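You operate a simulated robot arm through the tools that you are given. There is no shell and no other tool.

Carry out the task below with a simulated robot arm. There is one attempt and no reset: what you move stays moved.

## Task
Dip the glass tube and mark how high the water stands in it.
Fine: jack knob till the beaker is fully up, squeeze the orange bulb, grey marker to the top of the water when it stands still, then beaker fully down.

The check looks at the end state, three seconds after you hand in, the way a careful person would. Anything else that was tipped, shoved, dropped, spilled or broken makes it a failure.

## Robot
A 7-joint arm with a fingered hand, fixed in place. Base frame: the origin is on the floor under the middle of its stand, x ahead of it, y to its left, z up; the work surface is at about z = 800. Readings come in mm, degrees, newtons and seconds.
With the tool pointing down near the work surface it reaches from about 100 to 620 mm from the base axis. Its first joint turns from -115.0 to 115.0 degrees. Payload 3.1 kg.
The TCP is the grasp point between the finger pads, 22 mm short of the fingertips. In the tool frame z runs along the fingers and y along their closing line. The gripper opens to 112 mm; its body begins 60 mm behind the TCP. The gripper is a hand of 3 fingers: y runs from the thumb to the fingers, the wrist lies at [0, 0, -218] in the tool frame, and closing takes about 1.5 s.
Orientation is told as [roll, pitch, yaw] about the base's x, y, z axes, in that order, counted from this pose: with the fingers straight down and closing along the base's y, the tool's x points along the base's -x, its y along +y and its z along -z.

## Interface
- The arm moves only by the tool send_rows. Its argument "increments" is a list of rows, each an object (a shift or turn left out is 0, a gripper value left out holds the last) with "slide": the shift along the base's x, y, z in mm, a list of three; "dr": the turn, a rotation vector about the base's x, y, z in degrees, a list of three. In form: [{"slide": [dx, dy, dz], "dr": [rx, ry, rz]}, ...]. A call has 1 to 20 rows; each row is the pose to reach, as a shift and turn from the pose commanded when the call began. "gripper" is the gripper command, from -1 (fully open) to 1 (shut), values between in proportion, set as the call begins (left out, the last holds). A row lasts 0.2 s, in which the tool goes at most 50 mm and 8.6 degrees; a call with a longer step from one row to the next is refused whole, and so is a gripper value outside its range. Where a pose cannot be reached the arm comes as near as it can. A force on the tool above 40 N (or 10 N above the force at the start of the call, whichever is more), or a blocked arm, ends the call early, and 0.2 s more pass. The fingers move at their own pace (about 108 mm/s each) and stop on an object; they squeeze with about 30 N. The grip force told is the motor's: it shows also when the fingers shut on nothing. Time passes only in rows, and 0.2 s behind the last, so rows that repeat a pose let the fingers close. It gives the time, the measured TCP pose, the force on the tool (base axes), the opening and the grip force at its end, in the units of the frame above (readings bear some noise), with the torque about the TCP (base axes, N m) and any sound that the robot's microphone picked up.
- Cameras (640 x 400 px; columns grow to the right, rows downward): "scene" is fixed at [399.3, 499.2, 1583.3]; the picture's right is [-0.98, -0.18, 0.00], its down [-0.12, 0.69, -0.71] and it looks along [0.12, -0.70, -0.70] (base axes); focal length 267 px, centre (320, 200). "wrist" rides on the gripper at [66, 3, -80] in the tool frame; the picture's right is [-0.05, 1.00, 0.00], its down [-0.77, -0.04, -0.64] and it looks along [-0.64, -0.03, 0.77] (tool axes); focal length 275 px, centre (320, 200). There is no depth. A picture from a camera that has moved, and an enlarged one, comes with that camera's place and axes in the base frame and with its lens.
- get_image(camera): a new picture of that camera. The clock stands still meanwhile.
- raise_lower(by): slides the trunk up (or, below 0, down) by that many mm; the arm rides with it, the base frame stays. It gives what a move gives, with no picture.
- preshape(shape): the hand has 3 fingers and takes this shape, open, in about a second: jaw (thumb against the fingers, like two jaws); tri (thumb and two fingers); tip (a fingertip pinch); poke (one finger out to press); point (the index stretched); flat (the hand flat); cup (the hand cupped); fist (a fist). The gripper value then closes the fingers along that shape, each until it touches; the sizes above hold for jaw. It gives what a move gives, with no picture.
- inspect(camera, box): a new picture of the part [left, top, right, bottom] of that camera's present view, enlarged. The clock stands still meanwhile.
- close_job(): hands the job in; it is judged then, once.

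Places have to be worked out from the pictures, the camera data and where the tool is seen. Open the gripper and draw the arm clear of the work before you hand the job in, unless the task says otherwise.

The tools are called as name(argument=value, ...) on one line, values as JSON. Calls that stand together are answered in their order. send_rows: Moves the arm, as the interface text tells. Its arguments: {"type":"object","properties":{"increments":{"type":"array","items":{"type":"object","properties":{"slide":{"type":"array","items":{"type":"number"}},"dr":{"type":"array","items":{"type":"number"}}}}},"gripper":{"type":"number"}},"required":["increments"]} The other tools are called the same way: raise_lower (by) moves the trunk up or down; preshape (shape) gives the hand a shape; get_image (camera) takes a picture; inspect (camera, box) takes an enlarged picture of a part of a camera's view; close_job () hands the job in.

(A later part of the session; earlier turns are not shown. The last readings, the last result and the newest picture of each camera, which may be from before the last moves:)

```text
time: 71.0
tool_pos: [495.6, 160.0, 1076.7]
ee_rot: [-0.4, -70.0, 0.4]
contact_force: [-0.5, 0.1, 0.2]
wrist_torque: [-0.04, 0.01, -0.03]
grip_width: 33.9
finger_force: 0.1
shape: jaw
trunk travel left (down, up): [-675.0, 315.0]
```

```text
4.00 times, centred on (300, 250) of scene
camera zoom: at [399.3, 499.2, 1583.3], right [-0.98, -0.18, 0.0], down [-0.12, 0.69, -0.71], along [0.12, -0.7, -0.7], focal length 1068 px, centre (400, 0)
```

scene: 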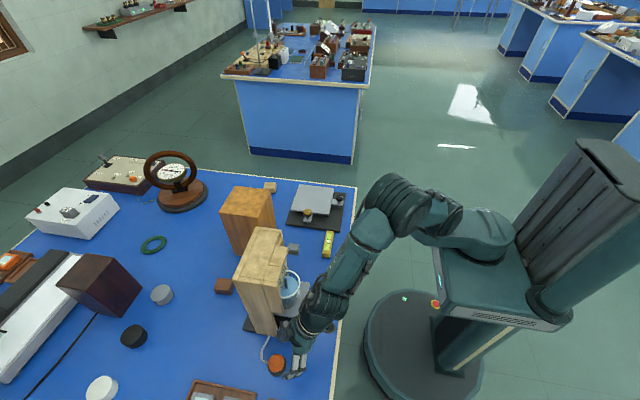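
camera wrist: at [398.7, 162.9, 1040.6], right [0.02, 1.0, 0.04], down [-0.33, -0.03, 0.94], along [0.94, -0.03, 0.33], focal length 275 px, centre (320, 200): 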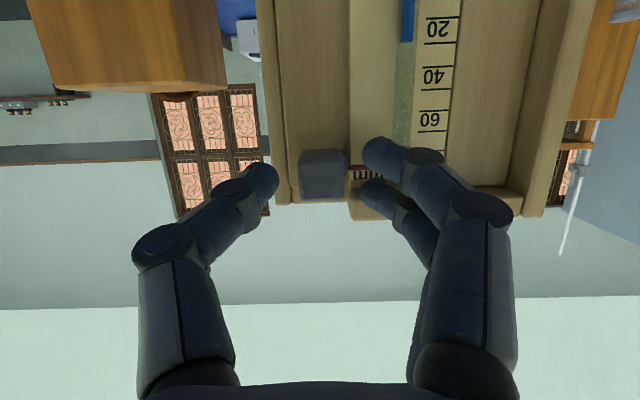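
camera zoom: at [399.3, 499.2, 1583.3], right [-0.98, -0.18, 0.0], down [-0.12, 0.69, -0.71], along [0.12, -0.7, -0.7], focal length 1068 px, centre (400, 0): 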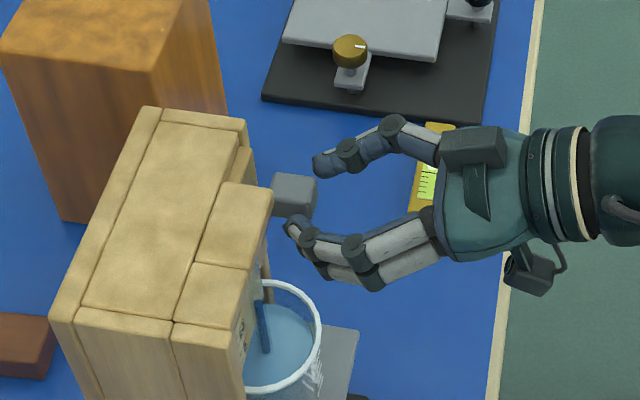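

The fingertips overlap the block's sides by only 5–10 mm, so I advance 5 mm more, then close the grip on it.

send_rows(increments=[{"slide": [3, 0.5, -1]}, {"slide": [5, 1, -1.5]}, {"slide": [5, 1, -1.5]}])

send_rows(increments=[{"slide": [0, 0, 0]}, {"slide": [0, 0, 0]}, {"slide": [0, 0, 0]}, {"slide": [0, 0, 0]}, {"slide": [0, 0, 0]}], gripper=0.8)

get_image(camera="wrist")

inspect(camera="scene", box=[220, 200, 380, 300])

```text
time: 71.8
tool_pos: [501.6, 160.3, 1074.2]
ee_rot: [-0.5, -70.0, 0.4]
contact_force: [-0.8, 0.3, 0.2]
wrist_torque: [-0.01, -0.01, -0.06]
grip_width: 33.8
finger_force: 0.0
shape: jaw
trunk travel left (down, up): [-675.0, 315.0]
```

```text
time: 73.0
tool_pos: [502.6, 158.9, 1074.3]
ee_rot: [-0.3, -70.0, 0.4]
contact_force: [0.5, -1.4, -2.9]
wrist_torque: [-0.12, -0.02, -0.01]
grip_width: 13.7
finger_force: 30.4
shape: jaw
trunk travel left (down, up): [-675.0, 315.0]
```

```text
taken
camera wrist: at [403.6, 163.4, 1038.9], right [0.02, 1.0, 0.04], down [-0.33, -0.03, 0.94], along [0.94, -0.03, 0.33], focal length 275 px, centre (320, 200)
```

wrist: 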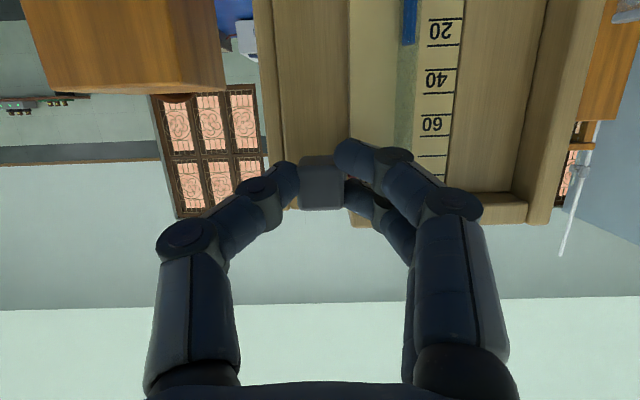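

```text
4.00 times, centred on (300, 250) of scene
camera zoom: at [399.3, 499.2, 1583.3], right [-0.98, -0.18, 0.0], down [-0.12, 0.69, -0.71], along [0.12, -0.7, -0.7], focal length 1068 px, centre (400, 0)
```

zoom: 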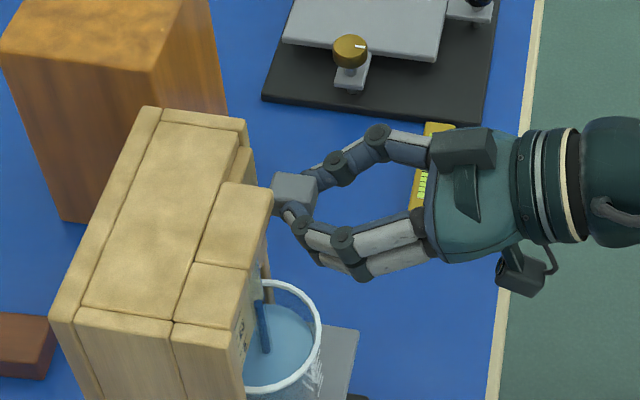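

The marker block is gripped firmly. I slide it down 10 mm first to see that it follows without binding.

send_rows(increments=[{"slide": [0, 0, -3]}, {"slide": [0, 0, -6]}, {"slide": [0, 0, -10]}, {"slide": [0, 0, -10]}])

get_image(camera="wrist")

inspect(camera="scene", box=[220, 200, 380, 300])

```text
time: 74.0
tool_pos: [501.6, 160.2, 1064.0]
ee_rot: [-0.3, -70.0, 0.2]
contact_force: [2.2, -3.8, 0.7]
wrist_torque: [-0.14, -0.09, -0.04]
grip_width: 13.6
finger_force: 30.0
shape: jaw
trunk travel left (down, up): [-675.0, 315.0]
```

```text
taken
camera wrist: at [403.5, 163.5, 1029.0], right [0.02, 1.0, 0.04], down [-0.33, -0.03, 0.94], along [0.94, -0.03, 0.33], focal length 275 px, centre (320, 200)
```

wrist: 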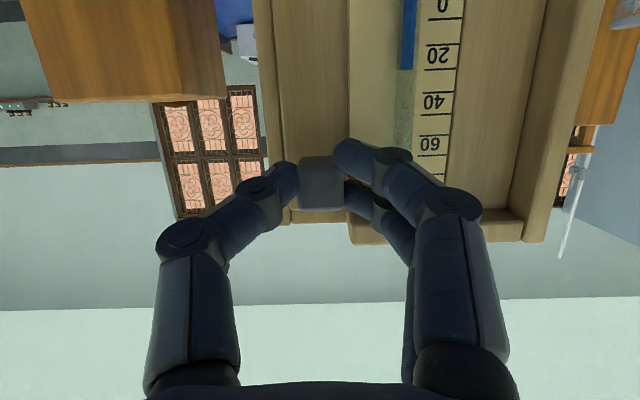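

```text
4.00 times, centred on (300, 250) of scene
camera zoom: at [399.3, 499.2, 1583.3], right [-0.98, -0.18, 0.0], down [-0.12, 0.69, -0.71], along [0.12, -0.7, -0.7], focal length 1068 px, centre (400, 0)
```

zoom: 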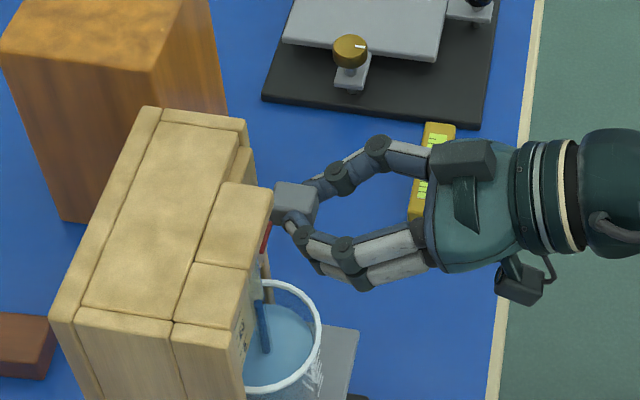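

The marker follows the hand smoothly. I continue down another 40 mm (total 50), leaving the last few mm for a measured correction.

send_rows(increments=[{"slide": [0, 0, -6]}, {"slide": [0, 0, -13]}, {"slide": [0, 0, -20]}, {"slide": [0, 0, -27]}, {"slide": [0, 0, -34]}, {"slide": [0, 0, -40]}, {"slide": [0, 0, -40]}])

get_image(camera="wrist")

inspect(camera="scene", box=[220, 200, 380, 300])

```text
time: 75.6
tool_pos: [501.2, 159.7, 1023.9]
ee_rot: [-0.4, -70.0, 0.4]
contact_force: [0.9, -4.1, 0.0]
wrist_torque: [-0.17, -0.03, -0.04]
grip_width: 13.3
finger_force: 29.4
shape: jaw
trunk travel left (down, up): [-675.0, 315.0]
```

```text
taken
camera wrist: at [403.6, 163.6, 989.3], right [0.02, 1.0, 0.04], down [-0.33, -0.03, 0.94], along [0.94, -0.03, 0.33], focal length 275 px, centre (320, 200)
```

wrist: 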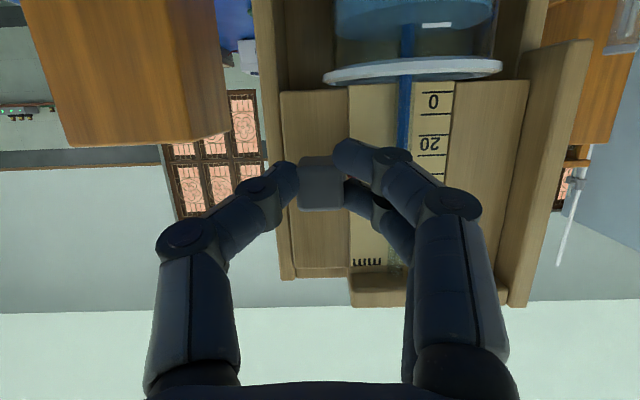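

```text
4.00 times, centred on (300, 250) of scene
camera zoom: at [399.3, 499.2, 1583.3], right [-0.98, -0.18, 0.0], down [-0.12, 0.69, -0.71], along [0.12, -0.7, -0.7], focal length 1068 px, centre (400, 0)
```

zoom: 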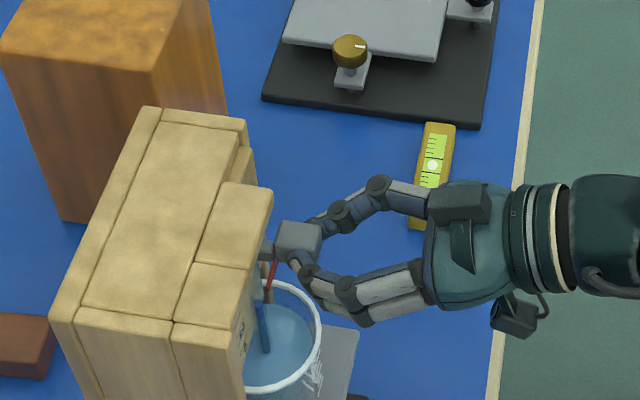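

Marker is down 50 mm. I zoom to see if pointer and water top are visible past the fingers before letting go.

inspect(camera="wrist", box=[330, 110, 430, 220])

inspect(camera="scene", box=[270, 245, 310, 295])

```text
3.64 times, centred on (380, 165) of wrist
camera zoom: at [403.6, 163.6, 989.3], right [0.02, 1.0, 0.04], down [-0.33, -0.03, 0.94], along [0.94, -0.03, 0.33], focal length 1001 px, centre (102, 327)
```

zoom: 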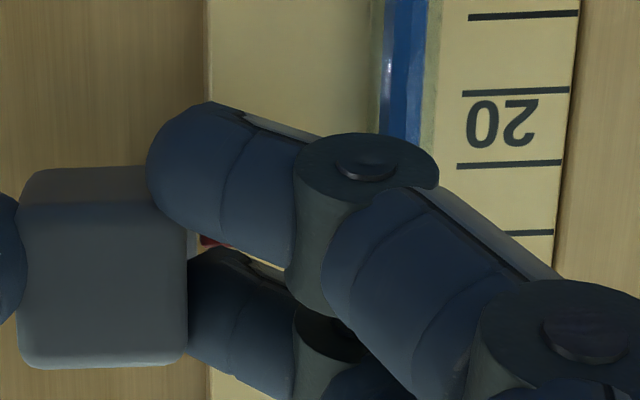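

```text
8.00 times, centred on (290, 270) of scene
camera zoom: at [399.3, 499.2, 1583.3], right [-0.98, -0.18, 0.0], down [-0.12, 0.69, -0.71], along [0.12, -0.7, -0.7], focal length 2136 px, centre (560, -360)
```

zoom: 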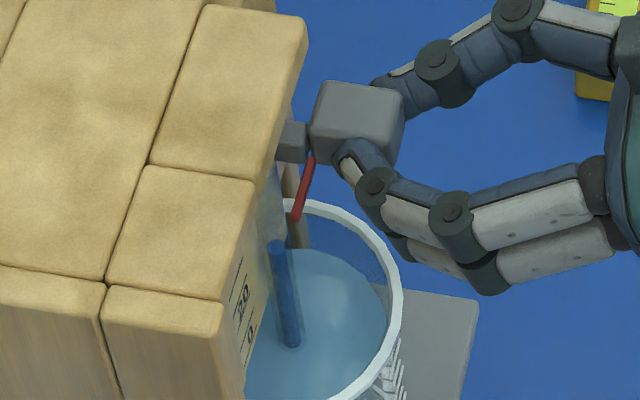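

Pointer is hidden by the finger from this angle, so I release and back off to the level viewing pose to measure pointer against water.

send_rows(increments=[{"slide": [0, 0, 0]}, {"slide": [0, 0, 0]}, {"slide": [0, 0, 0]}, {"slide": [-15, 0, 2]}, {"slide": [-35, 0, 4]}, {"slide": [-60, 3, 2]}, {"slide": [-80, 10, -2], "dr": [0, 7, 0]}, {"slide": [-100, 20, -6], "dr": [0, 14, 0]}, {"slide": [-112, 38, -12], "dr": [0, 20, 0]}, {"slide": [-112, 38, -12], "dr": [0, 20, 0]}], gripper=0.4)

send_rows(increments=[{"slide": [0, 0, 0]}, {"slide": [0, 0, 0]}, {"slide": [0, 0, 0]}], gripper=-1)

inspect(camera="wrist", box=[260, 130, 420, 260])

inspect(camera="wrist", box=[280, 180, 360, 230])

```text
time: 77.8
tool_pos: [387.4, 201.2, 1011.8]
ee_rot: [-0.2, -50.0, 0.2]
contact_force: [-0.1, -0.2, -0.3]
wrist_torque: [0.01, -0.01, -0.01]
grip_width: 33.3
finger_force: 0.0
shape: jaw
trunk travel left (down, up): [-675.0, 315.0]
```

```text
time: 78.6
tool_pos: [388.2, 202.1, 1011.2]
ee_rot: [-0.2, -49.9, 0.1]
contact_force: [-0.8, 0.4, 0.3]
wrist_torque: [0.01, 0.01, 0.02]
grip_width: 111.6
finger_force: 0.1
shape: jaw
trunk travel left (down, up): [-675.0, 315.0]
```

```text
3.08 times, centred on (340, 195) of wrist
camera zoom: at [284.9, 204.3, 1012.2], right [0.03, 1.0, 0.03], down [0.01, -0.03, 1.0], along [1.0, -0.03, -0.01], focal length 847 px, centre (258, 215)
```

zoom: 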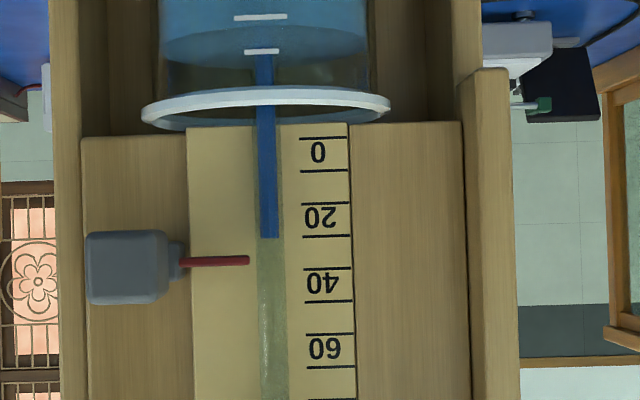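

```text
8.00 times, centred on (320, 205) of wrist
camera zoom: at [284.9, 204.3, 1012.2], right [0.03, 1.0, 0.03], down [0.01, -0.03, 1.0], along [1.0, -0.03, -0.01], focal length 2202 px, centre (320, 160)
```

zoom: 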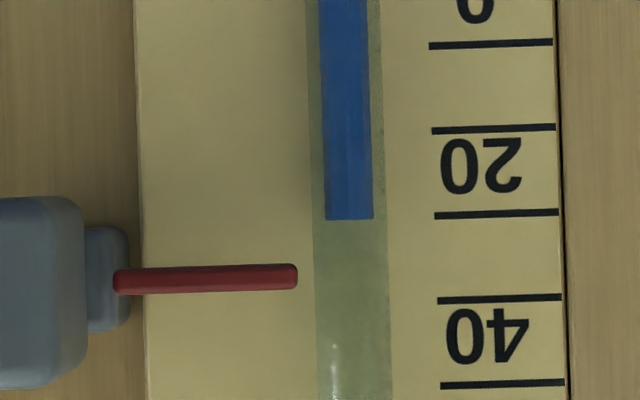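

The pointer stayed where I left it; its centre line reads about 55 px above the water top, i.e. ≈6.2 mm too high (both nearly at camera height, so negligible parallax). I return along the same path, regrip, and slide it down 6.2 mm.

send_rows(increments=[{"slide": [0, 0, 0]}, {"slide": [12, -18, 6], "dr": [0, -6, 0]}, {"slide": [32, -28, 10], "dr": [0, -13, 0]}, {"slide": [52, -35, 14], "dr": [0, -20, 0]}, {"slide": [77, -38, 16], "dr": [0, -20, 0]}, {"slide": [97, -38, 14], "dr": [0, -20, 0]}, {"slide": [112, -38, 12], "dr": [0, -20, 0]}, {"slide": [112, -38, 12], "dr": [0, -20, 0]}], gripper=0.4)

send_rows(increments=[{"slide": [0, 0, 0]}, {"slide": [0, 0, 0]}, {"slide": [0, 0, 0]}, {"slide": [0, 0, 0]}, {"slide": [0, 0, 0]}], gripper=0.8)

get_image(camera="wrist")

```text
time: 80.4
tool_pos: [501.2, 161.9, 1023.9]
ee_rot: [-0.5, -69.9, 0.5]
contact_force: [-0.1, 1.5, -0.2]
wrist_torque: [0.01, 0.01, 0.02]
grip_width: 34.1
finger_force: 0.0
shape: jaw
trunk travel left (down, up): [-675.0, 315.0]
```

```text
time: 81.6
tool_pos: [502.3, 160.4, 1024.6]
ee_rot: [-0.4, -69.9, 0.3]
contact_force: [1.0, -3.3, -2.6]
wrist_torque: [-0.23, -0.06, -0.09]
grip_width: 12.1
finger_force: 30.5
shape: jaw
trunk travel left (down, up): [-675.0, 315.0]
```

```text
taken
camera wrist: at [403.5, 164.0, 989.2], right [0.02, 1.0, 0.04], down [-0.33, -0.03, 0.94], along [0.94, -0.03, 0.33], focal length 275 px, centre (320, 200)
```

wrist: 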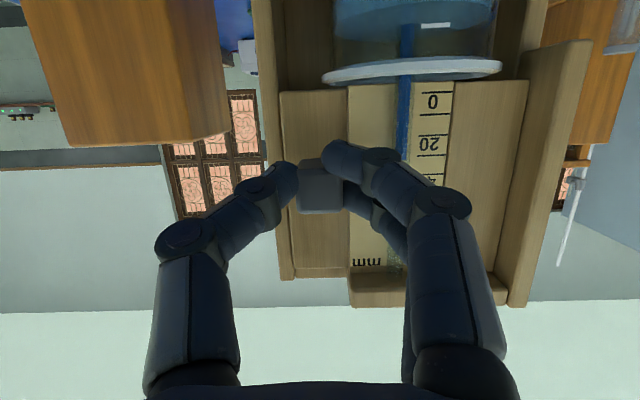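

The block is gripped again in the same place. I slide it down 6.2 mm, then release gently and return to the level view.

send_rows(increments=[{"slide": [0, 0, -2]}, {"slide": [0, 0, -4]}, {"slide": [0, 0, -6.2]}, {"slide": [0, 0, -6.2]}, {"slide": [0, 0, -6.2]}])

send_rows(increments=[{"slide": [0, 0, 0]}, {"slide": [0, 0, 0]}, {"slide": [0, 0, 0]}, {"slide": [-15, 0, 2]}, {"slide": [-35, 0, 4]}, {"slide": [-60, 3, 4]}, {"slide": [-80, 10, 2], "dr": [0, 7, 0]}, {"slide": [-100, 20, 0], "dr": [0, 14, 0]}, {"slide": [-112, 38, -6], "dr": [0, 20, 0]}, {"slide": [-112, 38, -6], "dr": [0, 20, 0]}], gripper=0.4)

send_rows(increments=[{"slide": [0, 0, 0]}, {"slide": [0, 0, 0]}, {"slide": [0, 0, 0]}], gripper=-1)

inspect(camera="wrist", box=[280, 180, 360, 230])

inspect(camera="wrist", box=[260, 130, 420, 260])

```text
time: 82.8
tool_pos: [501.9, 159.8, 1016.5]
ee_rot: [-0.4, -70.0, 0.3]
contact_force: [2.7, -3.7, 0.7]
wrist_torque: [-0.23, -0.07, 0.01]
grip_width: 11.8
finger_force: 30.3
shape: jaw
trunk travel left (down, up): [-675.0, 315.0]
```

```text
time: 85.0
tool_pos: [387.7, 198.1, 1010.5]
ee_rot: [-0.2, -49.9, 0.2]
contact_force: [-0.1, -0.3, -0.7]
wrist_torque: [0.02, 0.01, 0.0]
grip_width: 33.4
finger_force: 0.1
shape: jaw
trunk travel left (down, up): [-675.0, 315.0]
```

```text
time: 85.8
tool_pos: [387.7, 199.0, 1009.6]
ee_rot: [-0.2, -50.0, 0.3]
contact_force: [-0.8, -0.4, -0.8]
wrist_torque: [0.02, -0.02, 0.0]
grip_width: 111.9
finger_force: 0.1
shape: jaw
trunk travel left (down, up): [-675.0, 315.0]
```

```text
8.00 times, centred on (320, 205) of wrist
camera zoom: at [284.5, 202.1, 1011.2], right [0.03, 1.0, 0.03], down [0.01, -0.03, 1.0], along [1.0, -0.03, -0.01], focal length 2202 px, centre (320, 160)
```

zoom: 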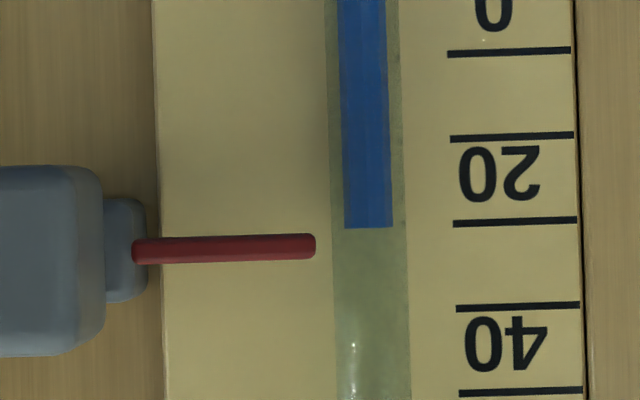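

```text
3.08 times, centred on (340, 195) of wrist
camera zoom: at [284.5, 202.1, 1011.2], right [0.03, 1.0, 0.03], down [0.01, -0.03, 1.0], along [1.0, -0.03, -0.01], focal length 847 px, centre (258, 215)
```

zoom: 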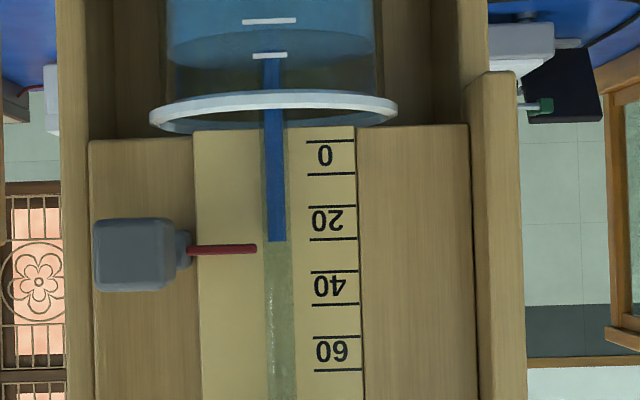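

The pointer is now about 15 px (≈1.7 mm) above the water line; roughly 1.7 mm was lost in gripping/releasing. I repeat with a 3.4 mm downward slide to account for that.

send_rows(increments=[{"slide": [0, 0, 0]}, {"slide": [12, -18, 6], "dr": [0, -6, 0]}, {"slide": [32, -28, 8], "dr": [0, -13, 0]}, {"slide": [52, -35, 10], "dr": [0, -20, 0]}, {"slide": [77, -38, 10], "dr": [0, -20, 0]}, {"slide": [97, -38, 8], "dr": [0, -20, 0]}, {"slide": [112, -38, 6], "dr": [0, -20, 0]}, {"slide": [112, -38, 6], "dr": [0, -20, 0]}], gripper=0.4)

inspect(camera="wrist", box=[250, 100, 450, 240])

send_rows(increments=[{"slide": [0, 0, 0]}, {"slide": [0, 0, 0]}, {"slide": [0, 0, 0]}, {"slide": [0, 0, 0]}, {"slide": [0, 0, 0]}], gripper=0.8)

inspect(camera="wrist", box=[250, 100, 450, 240])

```text
time: 87.6
tool_pos: [501.5, 159.8, 1018.4]
ee_rot: [-0.5, -69.9, 0.5]
contact_force: [0.0, 0.7, 0.1]
wrist_torque: [-0.03, 0.0, 0.03]
grip_width: 33.7
finger_force: 0.1
shape: jaw
trunk travel left (down, up): [-675.0, 315.0]
```

```text
2.86 times, centred on (350, 170) of wrist
camera zoom: at [404.2, 163.7, 983.0], right [0.02, 1.0, 0.04], down [-0.33, -0.03, 0.94], along [0.94, -0.03, 0.33], focal length 786 px, centre (234, 286)
```

zoom: 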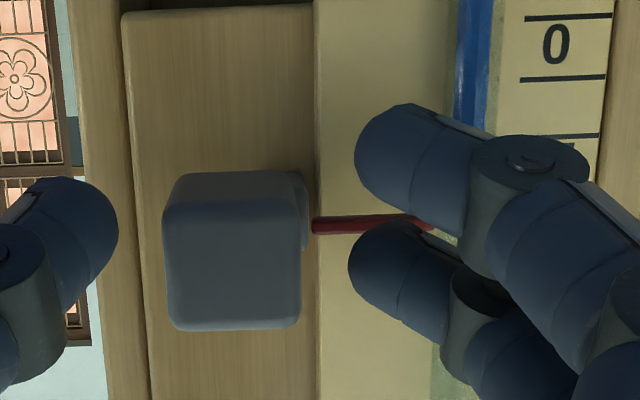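

```text
time: 88.8
tool_pos: [503.3, 158.8, 1018.0]
ee_rot: [-0.2, -69.9, 0.2]
contact_force: [-1.8, -6.7, -2.2]
wrist_torque: [-0.15, 0.0, -0.05]
grip_width: 8.7
finger_force: 29.7
shape: jaw
trunk travel left (down, up): [-675.0, 315.0]
```

```text
2.86 times, centred on (350, 170) of wrist
camera zoom: at [404.2, 162.0, 983.1], right [0.02, 1.0, 0.04], down [-0.33, -0.03, 0.94], along [0.94, -0.03, 0.33], focal length 786 px, centre (234, 286)
```

zoom: 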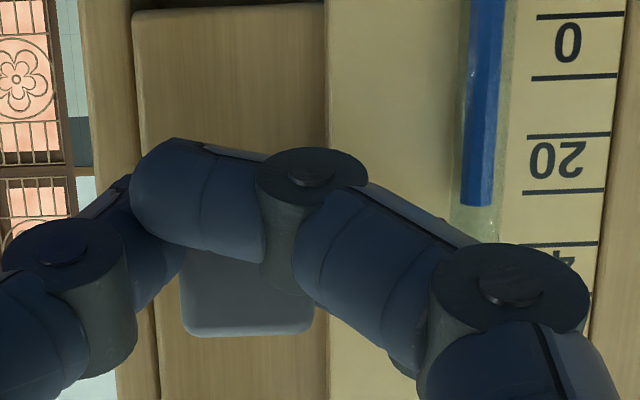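

The lower finger slipped under the block's bottom edge this time because the hand sits ~2–3 mm low relative to the block. I open, raise the hand 3.5 mm so the two fingers straddle it symmetrically again, and check before closing.

send_rows(increments=[{"slide": [0, 0, 0]}, {"slide": [0, 0, 0]}, {"slide": [0, 0, 0]}], gripper=0.4)

inspect(camera="wrist", box=[250, 100, 450, 240])

```text
time: 89.6
tool_pos: [501.0, 160.5, 1018.4]
ee_rot: [-0.4, -70.1, 0.3]
contact_force: [-0.3, -0.3, 1.3]
wrist_torque: [0.0, -0.03, -0.02]
grip_width: 33.1
finger_force: 0.0
shape: jaw
trunk travel left (down, up): [-675.0, 315.0]
```

```text
2.86 times, centred on (350, 170) of wrist
camera zoom: at [404.0, 164.1, 983.1], right [0.01, 1.0, 0.04], down [-0.33, -0.03, 0.94], along [0.94, -0.03, 0.33], focal length 786 px, centre (234, 286)
```

zoom: 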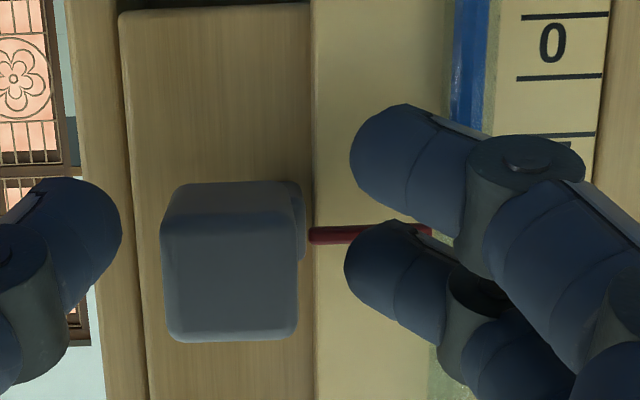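

The block got nudged up ~1.5 mm (now ≈3.2 mm above the water line), and the fingers' mid-plane is ~6.5 mm too low relative to it. I raise the hand by 6.5 mm and look again.

send_rows(increments=[{"slide": [0, 0, 3]}, {"slide": [0, 0, 6.5]}, {"slide": [0, 0, 6.5]}])

inspect(camera="wrist", box=[250, 100, 450, 240])

```text
time: 90.4
tool_pos: [502.3, 161.6, 1024.0]
ee_rot: [-0.5, -70.0, 0.3]
contact_force: [-0.3, -0.4, 1.0]
wrist_torque: [0.02, -0.01, -0.01]
grip_width: 33.2
finger_force: 0.1
shape: jaw
trunk travel left (down, up): [-675.0, 315.0]
```

```text
2.86 times, centred on (350, 170) of wrist
camera zoom: at [403.6, 164.8, 988.9], right [0.02, 1.0, 0.04], down [-0.33, -0.03, 0.94], along [0.94, -0.03, 0.33], focal length 786 px, centre (234, 286)
```

zoom: 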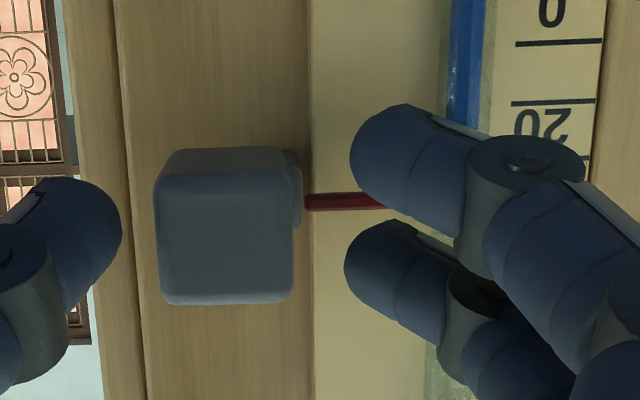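

Nearly symmetrical now; I raise 2 mm more and close, then inspect the grip.

send_rows(increments=[{"slide": [0, -0.5, 2]}, {"slide": [0, -0.5, 2]}])

send_rows(increments=[{"slide": [0, 0, 0]}, {"slide": [0, 0, 0]}, {"slide": [0, 0, 0]}, {"slide": [0, 0, 0]}, {"slide": [0, 0, 0]}], gripper=0.8)

inspect(camera="wrist", box=[250, 100, 450, 240])

```text
time: 91.0
tool_pos: [500.8, 160.6, 1026.3]
ee_rot: [-0.5, -69.9, 0.5]
contact_force: [0.7, 0.8, 0.6]
wrist_torque: [0.01, 0.0, 0.01]
grip_width: 33.0
finger_force: 0.1
shape: jaw
trunk travel left (down, up): [-675.0, 315.0]
```

```text
time: 92.2
tool_pos: [501.8, 159.0, 1025.9]
ee_rot: [-0.5, -70.0, 0.4]
contact_force: [0.2, -1.8, 0.5]
wrist_torque: [-0.04, -0.03, -0.03]
grip_width: 13.9
finger_force: 30.4
shape: jaw
trunk travel left (down, up): [-675.0, 315.0]
```

```text
2.86 times, centred on (350, 170) of wrist
camera zoom: at [403.7, 164.2, 991.0], right [0.02, 1.0, 0.04], down [-0.33, -0.03, 0.94], along [0.94, -0.03, 0.33], focal length 786 px, centre (234, 286)
```

zoom: 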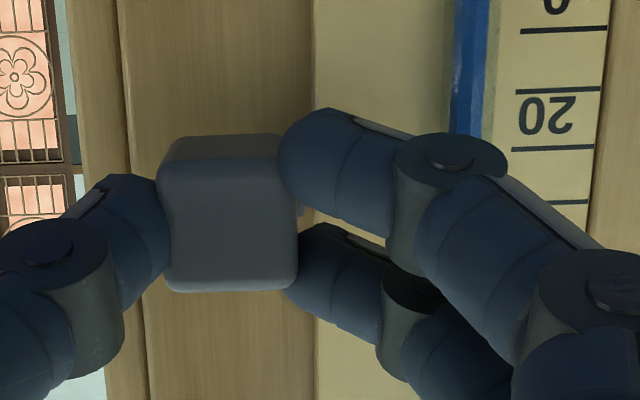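

A clean symmetric grip this time with almost no side load. I slide the marker down 3.3 mm, release, and go back to the level view.

send_rows(increments=[{"slide": [0, 0, -1]}, {"slide": [0, 0, -2]}, {"slide": [0, 0, -3.3]}, {"slide": [0, 0, -3.3]}, {"slide": [0, 0, -3.3]}])

send_rows(increments=[{"slide": [0, 0, 0]}, {"slide": [0, 0, 0]}, {"slide": [0, 0, 0]}, {"slide": [-15, 0, 0]}, {"slide": [-35, 0, 0]}, {"slide": [-60, 3, 0]}, {"slide": [-80, 10, -4], "dr": [0, 7, 0]}, {"slide": [-100, 20, -8], "dr": [0, 14, 0]}, {"slide": [-112, 38, -12], "dr": [0, 20, 0]}, {"slide": [-112, 38, -12], "dr": [0, 20, 0]}], gripper=0.4)

send_rows(increments=[{"slide": [0, 0, 0]}, {"slide": [0, 0, 0]}, {"slide": [0, 0, 0]}], gripper=-1)

inspect(camera="wrist", box=[280, 180, 360, 230])

```text
time: 93.4
tool_pos: [501.4, 160.7, 1022.5]
ee_rot: [-0.3, -70.0, 0.5]
contact_force: [1.7, -0.9, 1.4]
wrist_torque: [-0.04, 0.02, -0.05]
grip_width: 13.5
finger_force: 30.0
shape: jaw
trunk travel left (down, up): [-675.0, 315.0]
```

```text
time: 95.6
tool_pos: [389.5, 198.4, 1011.5]
ee_rot: [-0.1, -49.9, 0.2]
contact_force: [0.3, -0.7, 0.7]
wrist_torque: [0.01, 0.03, -0.01]
grip_width: 33.0
finger_force: 0.0
shape: jaw
trunk travel left (down, up): [-675.0, 315.0]
```

```text
time: 96.4
tool_pos: [390.3, 199.3, 1012.1]
ee_rot: [-0.1, -50.0, 0.3]
contact_force: [0.0, -0.6, -0.2]
wrist_torque: [0.01, 0.04, 0.01]
grip_width: 111.8
finger_force: 0.1
shape: jaw
trunk travel left (down, up): [-675.0, 315.0]
```

```text
8.00 times, centred on (320, 205) of wrist
camera zoom: at [286.1, 202.4, 1012.4], right [0.03, 1.0, 0.03], down [0.01, -0.03, 1.0], along [1.0, -0.03, -0.01], focal length 2202 px, centre (320, 160)
```

zoom: 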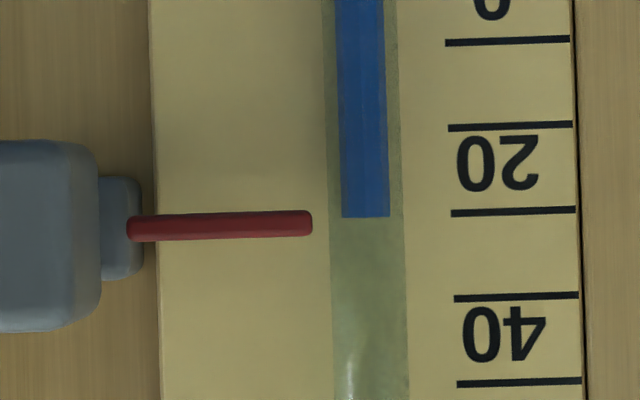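

The pointer's centre line is now only ~0.6 mm from the water top, with the column still steady at the same scale reading — well aligned. Next I lower the beaker: I move down to the pre-grasp pose in front of the knob.

send_rows(increments=[{"slide": [-2, 0, -25], "dr": [0, -4, 0]}, {"slide": [-4, 0, -55], "dr": [0, -8, 0]}, {"slide": [-4, 0, -85], "dr": [0, -12, 0]}, {"slide": [-3, 0.5, -112], "dr": [0, -16, 0]}, {"slide": [0, 0.5, -135], "dr": [0, -18, 0]}, {"slide": [15, 0.5, -158], "dr": [0, -20, 0]}, {"slide": [36, 0.5, -174], "dr": [0, -20, 0]}, {"slide": [36, 0.5, -174], "dr": [0, -20, 0]}], gripper=0.05)

get_image(camera="wrist")

```text
time: 98.2
tool_pos: [424.7, 198.7, 838.0]
ee_rot: [-0.4, -70.0, 0.4]
contact_force: [0.2, 0.1, 0.2]
wrist_torque: [0.01, -0.03, 0.02]
grip_width: 53.9
finger_force: 0.0
shape: jaw
trunk travel left (down, up): [-675.0, 315.0]
```

```text
taken
camera wrist: at [327.6, 201.6, 801.9], right [0.02, 1.0, 0.04], down [-0.33, -0.03, 0.94], along [0.94, -0.03, 0.33], focal length 275 px, centre (320, 200)
```

wrist: 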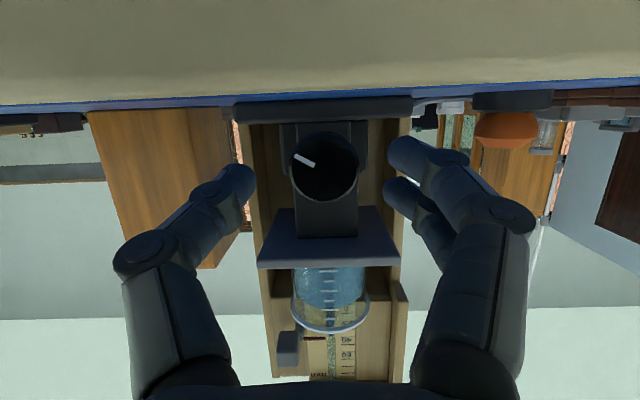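

The hand is well lined up with the knob again. I advance over it, narrow the opening to ~39 mm, and roll to +42° to begin counter-clockwise strokes.

send_rows(increments=[{"slide": [12, 0.5, -0.5]}, {"slide": [24, 1, -1]}, {"slide": [32, 1, -1.5]}, {"slide": [32, 1, -1.5]}])

send_rows(increments=[{"slide": [0, 0, 0]}, {"slide": [0, 0, 0.5], "dr": [6, 0, 0]}, {"slide": [0, 0, 1], "dr": [12, 0, 0]}, {"slide": [0, 0, 1.5], "dr": [18, 0, 0]}, {"slide": [0, -0.5, 2], "dr": [24, 0, 0]}, {"slide": [0, -1, 2], "dr": [30, 0, 0]}, {"slide": [0, -1, 2], "dr": [36, 0, 0]}, {"slide": [0, -1.5, 2], "dr": [42, 0, 0]}, {"slide": [0, -1.5, 2], "dr": [42, 0, 0]}], gripper=0.3)

get_image(camera="wrist")

```text
time: 99.2
tool_pos: [456.6, 198.6, 834.5]
ee_rot: [-0.6, -70.0, 0.5]
contact_force: [0.2, -0.1, -0.8]
wrist_torque: [0.0, -0.02, 0.01]
grip_width: 53.9
finger_force: 0.0
shape: jaw
trunk travel left (down, up): [-675.0, 315.0]
```

```text
time: 101.2
tool_pos: [458.4, 199.9, 837.6]
ee_rot: [69.2, -44.4, -61.4]
contact_force: [-1.4, -0.5, 0.9]
wrist_torque: [-0.03, 0.0, -0.03]
grip_width: 40.0
finger_force: 0.1
shape: jaw
trunk travel left (down, up): [-675.0, 315.0]
```

```text
taken
camera wrist: at [359.5, 225.2, 813.8], right [0.02, 0.71, 0.7], down [-0.33, -0.66, 0.68], along [0.94, -0.24, 0.23], focal length 275 px, centre (320, 200)
```

wrist: 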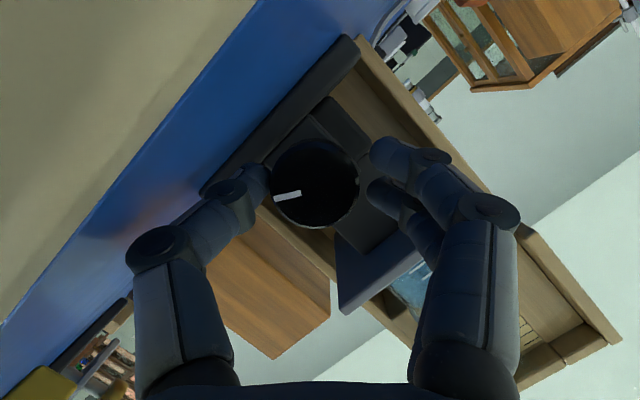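

The knob sits slightly toward the thumb; I close with a small centring shift and turn counter-clockwise 65°.

send_rows(increments=[{"slide": [0, -1, -1.5]}, {"slide": [0, -1.5, -2]}, {"slide": [0, -1.5, -2]}, {"slide": [0, -1.2, -2], "dr": [-5.5, 0, 0]}, {"slide": [0, -0.9, -2], "dr": [-11, 0, 0]}, {"slide": [0, -0.6, -2], "dr": [-16.5, 0, 0]}, {"slide": [0, -0.3, -2], "dr": [-22, 0, 0]}, {"slide": [0, 0, -2], "dr": [-27.5, 0, 0]}, {"slide": [0, 0.3, -2], "dr": [-33, 0, 0]}, {"slide": [0, 0.6, -2], "dr": [-38.5, 0, 0]}, {"slide": [0, 0.9, -2], "dr": [-44, 0, 0]}, {"slide": [0, 1.2, -2], "dr": [-49.5, 0, 0]}, {"slide": [0, 1.5, -2], "dr": [-55, 0, 0]}, {"slide": [0, 1.7, -2], "dr": [-60.5, 0, 0]}, {"slide": [0, 2, -2], "dr": [-65, 0, 0]}, {"slide": [0, 2, -2], "dr": [-65, 0, 0]}], gripper=0.6)

get_image(camera="wrist")

inspect(camera="scene", box=[230, 240, 390, 340])

```text
time: 104.6
tool_pos: [458.0, 201.3, 834.7]
ee_rot: [-51.4, -59.7, 47.4]
contact_force: [8.2, 0.3, 14.6]
wrist_torque: [0.01, -0.26, 0.03]
grip_width: 26.4
finger_force: 30.5
shape: jaw
trunk travel left (down, up): [-675.0, 315.0]
```

```text
taken
camera wrist: at [359.3, 190.4, 802.4], right [0.02, 0.94, -0.35], down [-0.33, 0.34, 0.88], along [0.94, 0.1, 0.32], focal length 275 px, centre (320, 200)
```

wrist: 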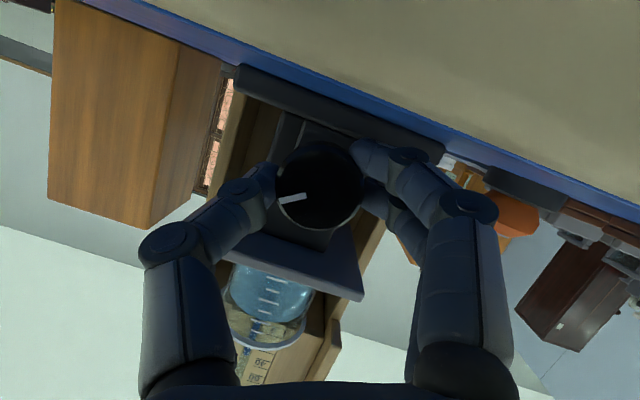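

```text
4.00 times, centred on (310, 290) of scene
camera zoom: at [399.3, 499.2, 1583.3], right [-0.98, -0.18, 0.0], down [-0.12, 0.69, -0.71], along [0.12, -0.7, -0.7], focal length 1068 px, centre (360, -160)
```

zoom: 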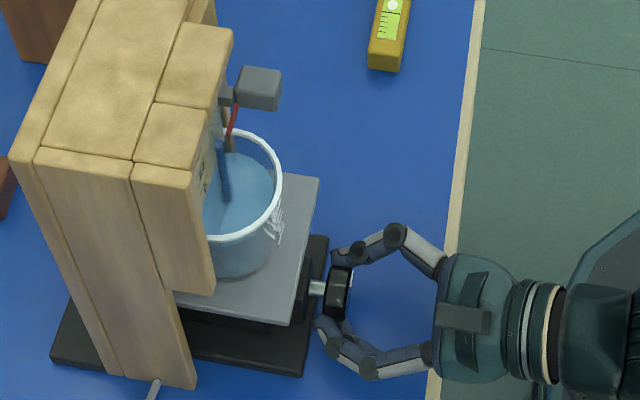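

The beaker is coming down. I open, relieve the small downward load, and swing the open hand back to +43° for the next counter-clockwise stroke.

send_rows(increments=[{"slide": [0, 0, 2]}, {"slide": [0, 0, 2]}, {"slide": [0, 0, 2], "dr": [6, 0, 0]}, {"slide": [0, 0, 2], "dr": [12, 0, 0]}, {"slide": [0, -0.5, 2], "dr": [18, 0, 0]}, {"slide": [0, -0.5, 2], "dr": [24, 0, 0]}, {"slide": [0, -1, 2.5], "dr": [30, 0, 0]}, {"slide": [0, -1.5, 2.5], "dr": [36, 0, 0]}, {"slide": [0, -2, 2.5], "dr": [42, 0, 0]}, {"slide": [0, -2.5, 3], "dr": [48, 0, 0]}, {"slide": [0, -3, 3], "dr": [54, 0, 0]}, {"slide": [0, -3.5, 3], "dr": [60, 0, 0]}, {"slide": [0, -3.5, 3], "dr": [65.5, 0, 0]}, {"slide": [0, -3.5, 3], "dr": [65.5, 0, 0]}], gripper=0.3)

get_image(camera="wrist")

```text
time: 107.6
tool_pos: [456.8, 197.2, 838.8]
ee_rot: [69.4, -43.9, -61.6]
contact_force: [0.8, 0.2, 0.4]
wrist_torque: [0.03, -0.03, 0.01]
grip_width: 38.5
finger_force: 0.0
shape: jaw
trunk travel left (down, up): [-675.0, 315.0]
```

```text
taken
camera wrist: at [359.4, 224.2, 814.9], right [0.01, 0.71, 0.71], down [-0.33, -0.66, 0.67], along [0.94, -0.25, 0.23], focal length 275 px, centre (320, 200)
```

wrist: 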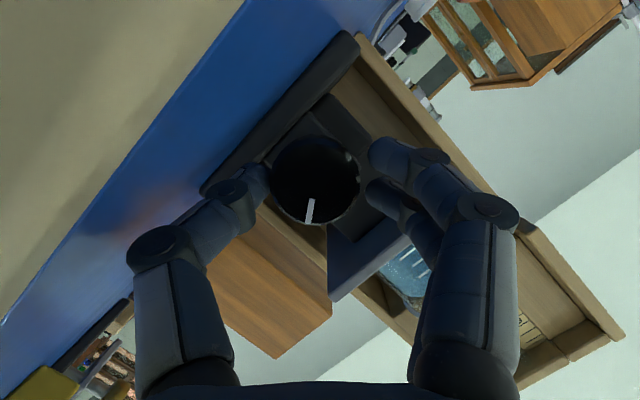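

The knob moved the full 65° back. I repeat the counter-clockwise stroke with a slightly lower centre.

send_rows(increments=[{"slide": [0, 0, -1.5]}, {"slide": [0, 0, -2.5]}, {"slide": [0, 0, -2.5]}, {"slide": [0, 0.3, -2.5], "dr": [-5.5, 0, 0]}, {"slide": [0, 0.6, -2.5], "dr": [-11, 0, 0]}, {"slide": [0, 0.9, -2.3], "dr": [-16.5, 0, 0]}, {"slide": [0, 1.2, -2], "dr": [-22, 0, 0]}, {"slide": [0, 1.5, -2], "dr": [-27.5, 0, 0]}, {"slide": [0, 1.8, -2], "dr": [-33, 0, 0]}, {"slide": [0, 2.1, -2], "dr": [-38.5, 0, 0]}, {"slide": [0, 2.4, -2], "dr": [-44, 0, 0]}, {"slide": [0, 2.7, -2], "dr": [-49.5, 0, 0]}, {"slide": [0, 3, -2], "dr": [-55, 0, 0]}, {"slide": [0, 3.2, -2], "dr": [-60.5, 0, 0]}, {"slide": [0, 3.5, -2], "dr": [-66, 0, 0]}, {"slide": [0, 3.5, -2], "dr": [-66, 0, 0]}], gripper=0.6)

inspect(camera="scene", box=[230, 240, 390, 340])

get_image(camera="wrist")

```text
time: 111.0
tool_pos: [456.5, 201.2, 836.3]
ee_rot: [-52.2, -59.4, 48.1]
contact_force: [8.8, 2.8, 17.3]
wrist_torque: [0.04, -0.31, 0.05]
grip_width: 26.6
finger_force: 30.0
shape: jaw
trunk travel left (down, up): [-675.0, 315.0]
```

```text
4.00 times, centred on (310, 290) of scene
camera zoom: at [399.3, 499.2, 1583.3], right [-0.98, -0.18, 0.0], down [-0.12, 0.69, -0.71], along [0.12, -0.7, -0.7], focal length 1068 px, centre (360, -160)
```

zoom: 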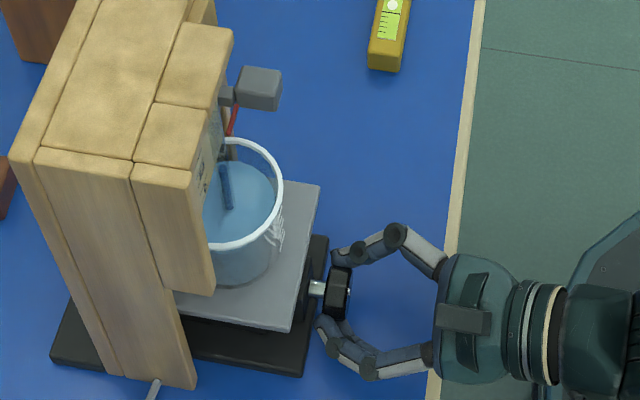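

```text
taken
camera wrist: at [359.2, 190.4, 803.4], right [0.01, 0.93, -0.36], down [-0.34, 0.35, 0.88], along [0.94, 0.11, 0.32], focal length 275 px, centre (320, 200)
```

wrist: 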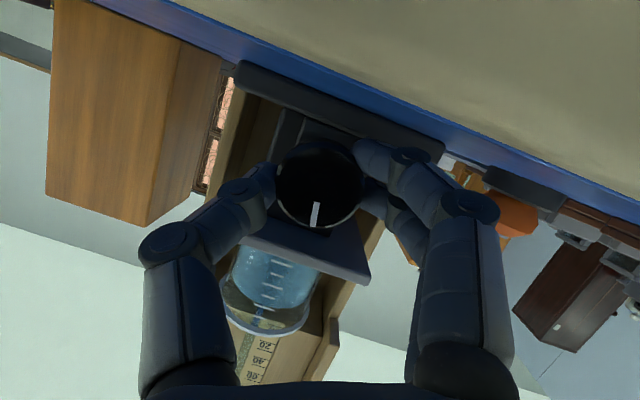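

About 131° back down. Swing back for stroke three, with a bit more lift at the end to reduce the vertical load.

send_rows(increments=[{"slide": [0, 0, 1.5]}, {"slide": [0, 0, 1.5]}, {"slide": [0, 0, 1.5], "dr": [6, 0, 0]}, {"slide": [0, 0, 1.5], "dr": [12, 0, 0]}, {"slide": [0, -0.5, 1.5], "dr": [18, 0, 0]}, {"slide": [0, -0.5, 1.5], "dr": [24, 0, 0]}, {"slide": [0, -1, 2], "dr": [30, 0, 0]}, {"slide": [0, -1.5, 2], "dr": [36, 0, 0]}, {"slide": [0, -2, 2], "dr": [42, 0, 0]}, {"slide": [0, -2.5, 2], "dr": [48, 0, 0]}, {"slide": [0, -3, 2], "dr": [54, 0, 0]}, {"slide": [0, -3.5, 2], "dr": [60, 0, 0]}, {"slide": [0, -3.5, 2], "dr": [66, 0, 0]}, {"slide": [0, -3.5, 2], "dr": [66, 0, 0]}], gripper=0.3)

get_image(camera="wrist")

```text
time: 114.0
tool_pos: [457.4, 196.3, 837.9]
ee_rot: [69.6, -44.0, -61.5]
contact_force: [-0.8, 0.0, -0.9]
wrist_torque: [-0.02, 0.01, -0.03]
grip_width: 38.7
finger_force: 0.1
shape: jaw
trunk travel left (down, up): [-675.0, 315.0]
```

```text
taken
camera wrist: at [358.8, 223.5, 814.2], right [0.01, 0.71, 0.71], down [-0.33, -0.66, 0.67], along [0.94, -0.25, 0.23], focal length 275 px, centre (320, 200)
```

wrist: 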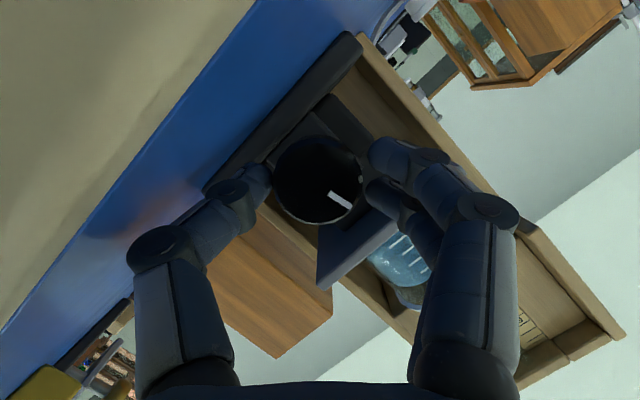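

The knob is in place between the fingers; stroke three counter-clockwise.

send_rows(increments=[{"slide": [0, 0.5, -1]}, {"slide": [0, 0.5, -2]}, {"slide": [0, 0.5, -2]}, {"slide": [0, 0.8, -2], "dr": [-5.5, 0, 0]}, {"slide": [0, 1.1, -2], "dr": [-11, 0, 0]}, {"slide": [0, 1.4, -1.8], "dr": [-16.5, 0, 0]}, {"slide": [0, 1.7, -1.5], "dr": [-22, 0, 0]}, {"slide": [0, 2, -1.3], "dr": [-27.5, 0, 0]}, {"slide": [0, 2.3, -1], "dr": [-33, 0, 0]}, {"slide": [0, 2.6, -0.8], "dr": [-38.5, 0, 0]}, {"slide": [0, 2.9, -0.6], "dr": [-44, 0, 0]}, {"slide": [0, 3.2, -0.4], "dr": [-49.5, 0, 0]}, {"slide": [0, 3.5, -0.2], "dr": [-55, 0, 0]}, {"slide": [0, 3.7, 0], "dr": [-60.5, 0, 0]}, {"slide": [0, 4, 0], "dr": [-66, 0, 0]}, {"slide": [0, 4, 0], "dr": [-66, 0, 0]}], gripper=0.6)

inspect(camera="scene", box=[230, 240, 390, 340])

```text
time: 117.4
tool_pos: [456.2, 201.0, 838.1]
ee_rot: [-52.2, -59.2, 47.9]
contact_force: [-0.8, 1.1, -2.4]
wrist_torque: [0.04, 0.01, 0.02]
grip_width: 27.2
finger_force: 29.6
shape: jaw
trunk travel left (down, up): [-675.0, 315.0]
```

```text
4.00 times, centred on (310, 290) of scene
camera zoom: at [399.3, 499.2, 1583.3], right [-0.98, -0.18, 0.0], down [-0.12, 0.69, -0.71], along [0.12, -0.7, -0.7], focal length 1068 px, centre (360, -160)
```

zoom: 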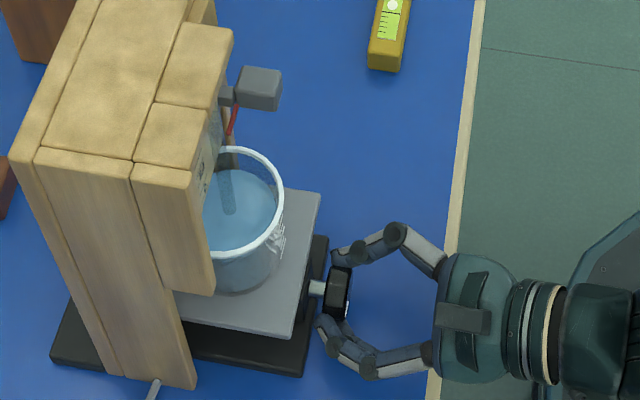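

About 197° down and the tube end is leaving the water. Swing back for stroke four.

send_rows(increments=[{"slide": [0, 0, 0]}, {"slide": [0, 0, 0]}, {"slide": [0, 0, 0], "dr": [6, 0, 0]}, {"slide": [0, 0, 0], "dr": [12, 0, 0]}, {"slide": [0, -0.5, 0], "dr": [18, 0, 0]}, {"slide": [0, -0.5, 0], "dr": [24, 0, 0]}, {"slide": [0, -1, 0], "dr": [30, 0, 0]}, {"slide": [0, -1.5, 0], "dr": [36, 0, 0]}, {"slide": [0, -2, 0], "dr": [42, 0, 0]}, {"slide": [0, -2.5, 0], "dr": [48, 0, 0]}, {"slide": [0, -3, 0], "dr": [54, 0, 0]}, {"slide": [0, -3.5, 0], "dr": [60, 0, 0]}, {"slide": [0, -3.5, 0], "dr": [66, 0, 0]}, {"slide": [0, -3.5, 0], "dr": [66, 0, 0]}], gripper=0.3)

get_image(camera="wrist")

```text
time: 120.4
tool_pos: [456.7, 196.9, 838.5]
ee_rot: [69.5, -44.0, -61.7]
contact_force: [0.8, 0.3, -0.6]
wrist_torque: [0.0, 0.0, 0.0]
grip_width: 38.7
finger_force: 0.0
shape: jaw
trunk travel left (down, up): [-675.0, 315.0]
```

```text
taken
camera wrist: at [359.4, 223.8, 814.8], right [0.01, 0.71, 0.71], down [-0.33, -0.66, 0.67], along [0.94, -0.25, 0.23], focal length 275 px, centre (320, 200)
```

wrist: 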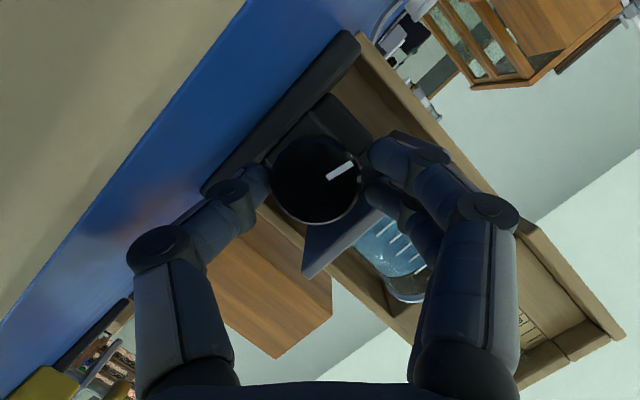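

Knob in place again; stroke four counter-clockwise.

send_rows(increments=[{"slide": [0, 0.5, -1]}, {"slide": [0, 0.5, -2.2]}, {"slide": [0, 0.5, -2.5]}, {"slide": [0, 0.8, -2.5], "dr": [-5.5, 0, 0]}, {"slide": [0, 1.1, -2.3], "dr": [-11, 0, 0]}, {"slide": [0, 1.4, -2], "dr": [-16.5, 0, 0]}, {"slide": [0, 1.7, -1.8], "dr": [-22, 0, 0]}, {"slide": [0, 2, -1.5], "dr": [-27.5, 0, 0]}, {"slide": [0, 2.3, -1.3], "dr": [-33, 0, 0]}, {"slide": [0, 2.6, -1.1], "dr": [-38.5, 0, 0]}, {"slide": [0, 2.9, -0.9], "dr": [-44, 0, 0]}, {"slide": [0, 3.2, -0.7], "dr": [-49.5, 0, 0]}, {"slide": [0, 3.5, -0.5], "dr": [-55, 0, 0]}, {"slide": [0, 3.7, -0.3], "dr": [-60.5, 0, 0]}, {"slide": [0, 4, -0.3], "dr": [-66, 0, 0]}, {"slide": [0, 4, -0.3], "dr": [-66, 0, 0]}], gripper=0.6)

inspect(camera="scene", box=[230, 240, 390, 340])

```text
time: 123.8
tool_pos: [457.6, 201.5, 837.4]
ee_rot: [-52.0, -59.3, 47.7]
contact_force: [3.3, -0.3, 1.5]
wrist_torque: [0.02, -0.02, 0.05]
grip_width: 27.1
finger_force: 29.9
shape: jaw
trunk travel left (down, up): [-675.0, 315.0]
```

```text
4.00 times, centred on (310, 290) of scene
camera zoom: at [399.3, 499.2, 1583.3], right [-0.98, -0.18, 0.0], down [-0.12, 0.69, -0.71], along [0.12, -0.7, -0.7], focal length 1068 px, centre (360, -160)
```

zoom: 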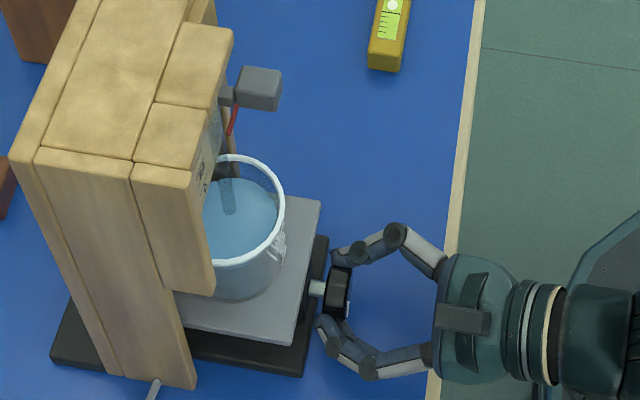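

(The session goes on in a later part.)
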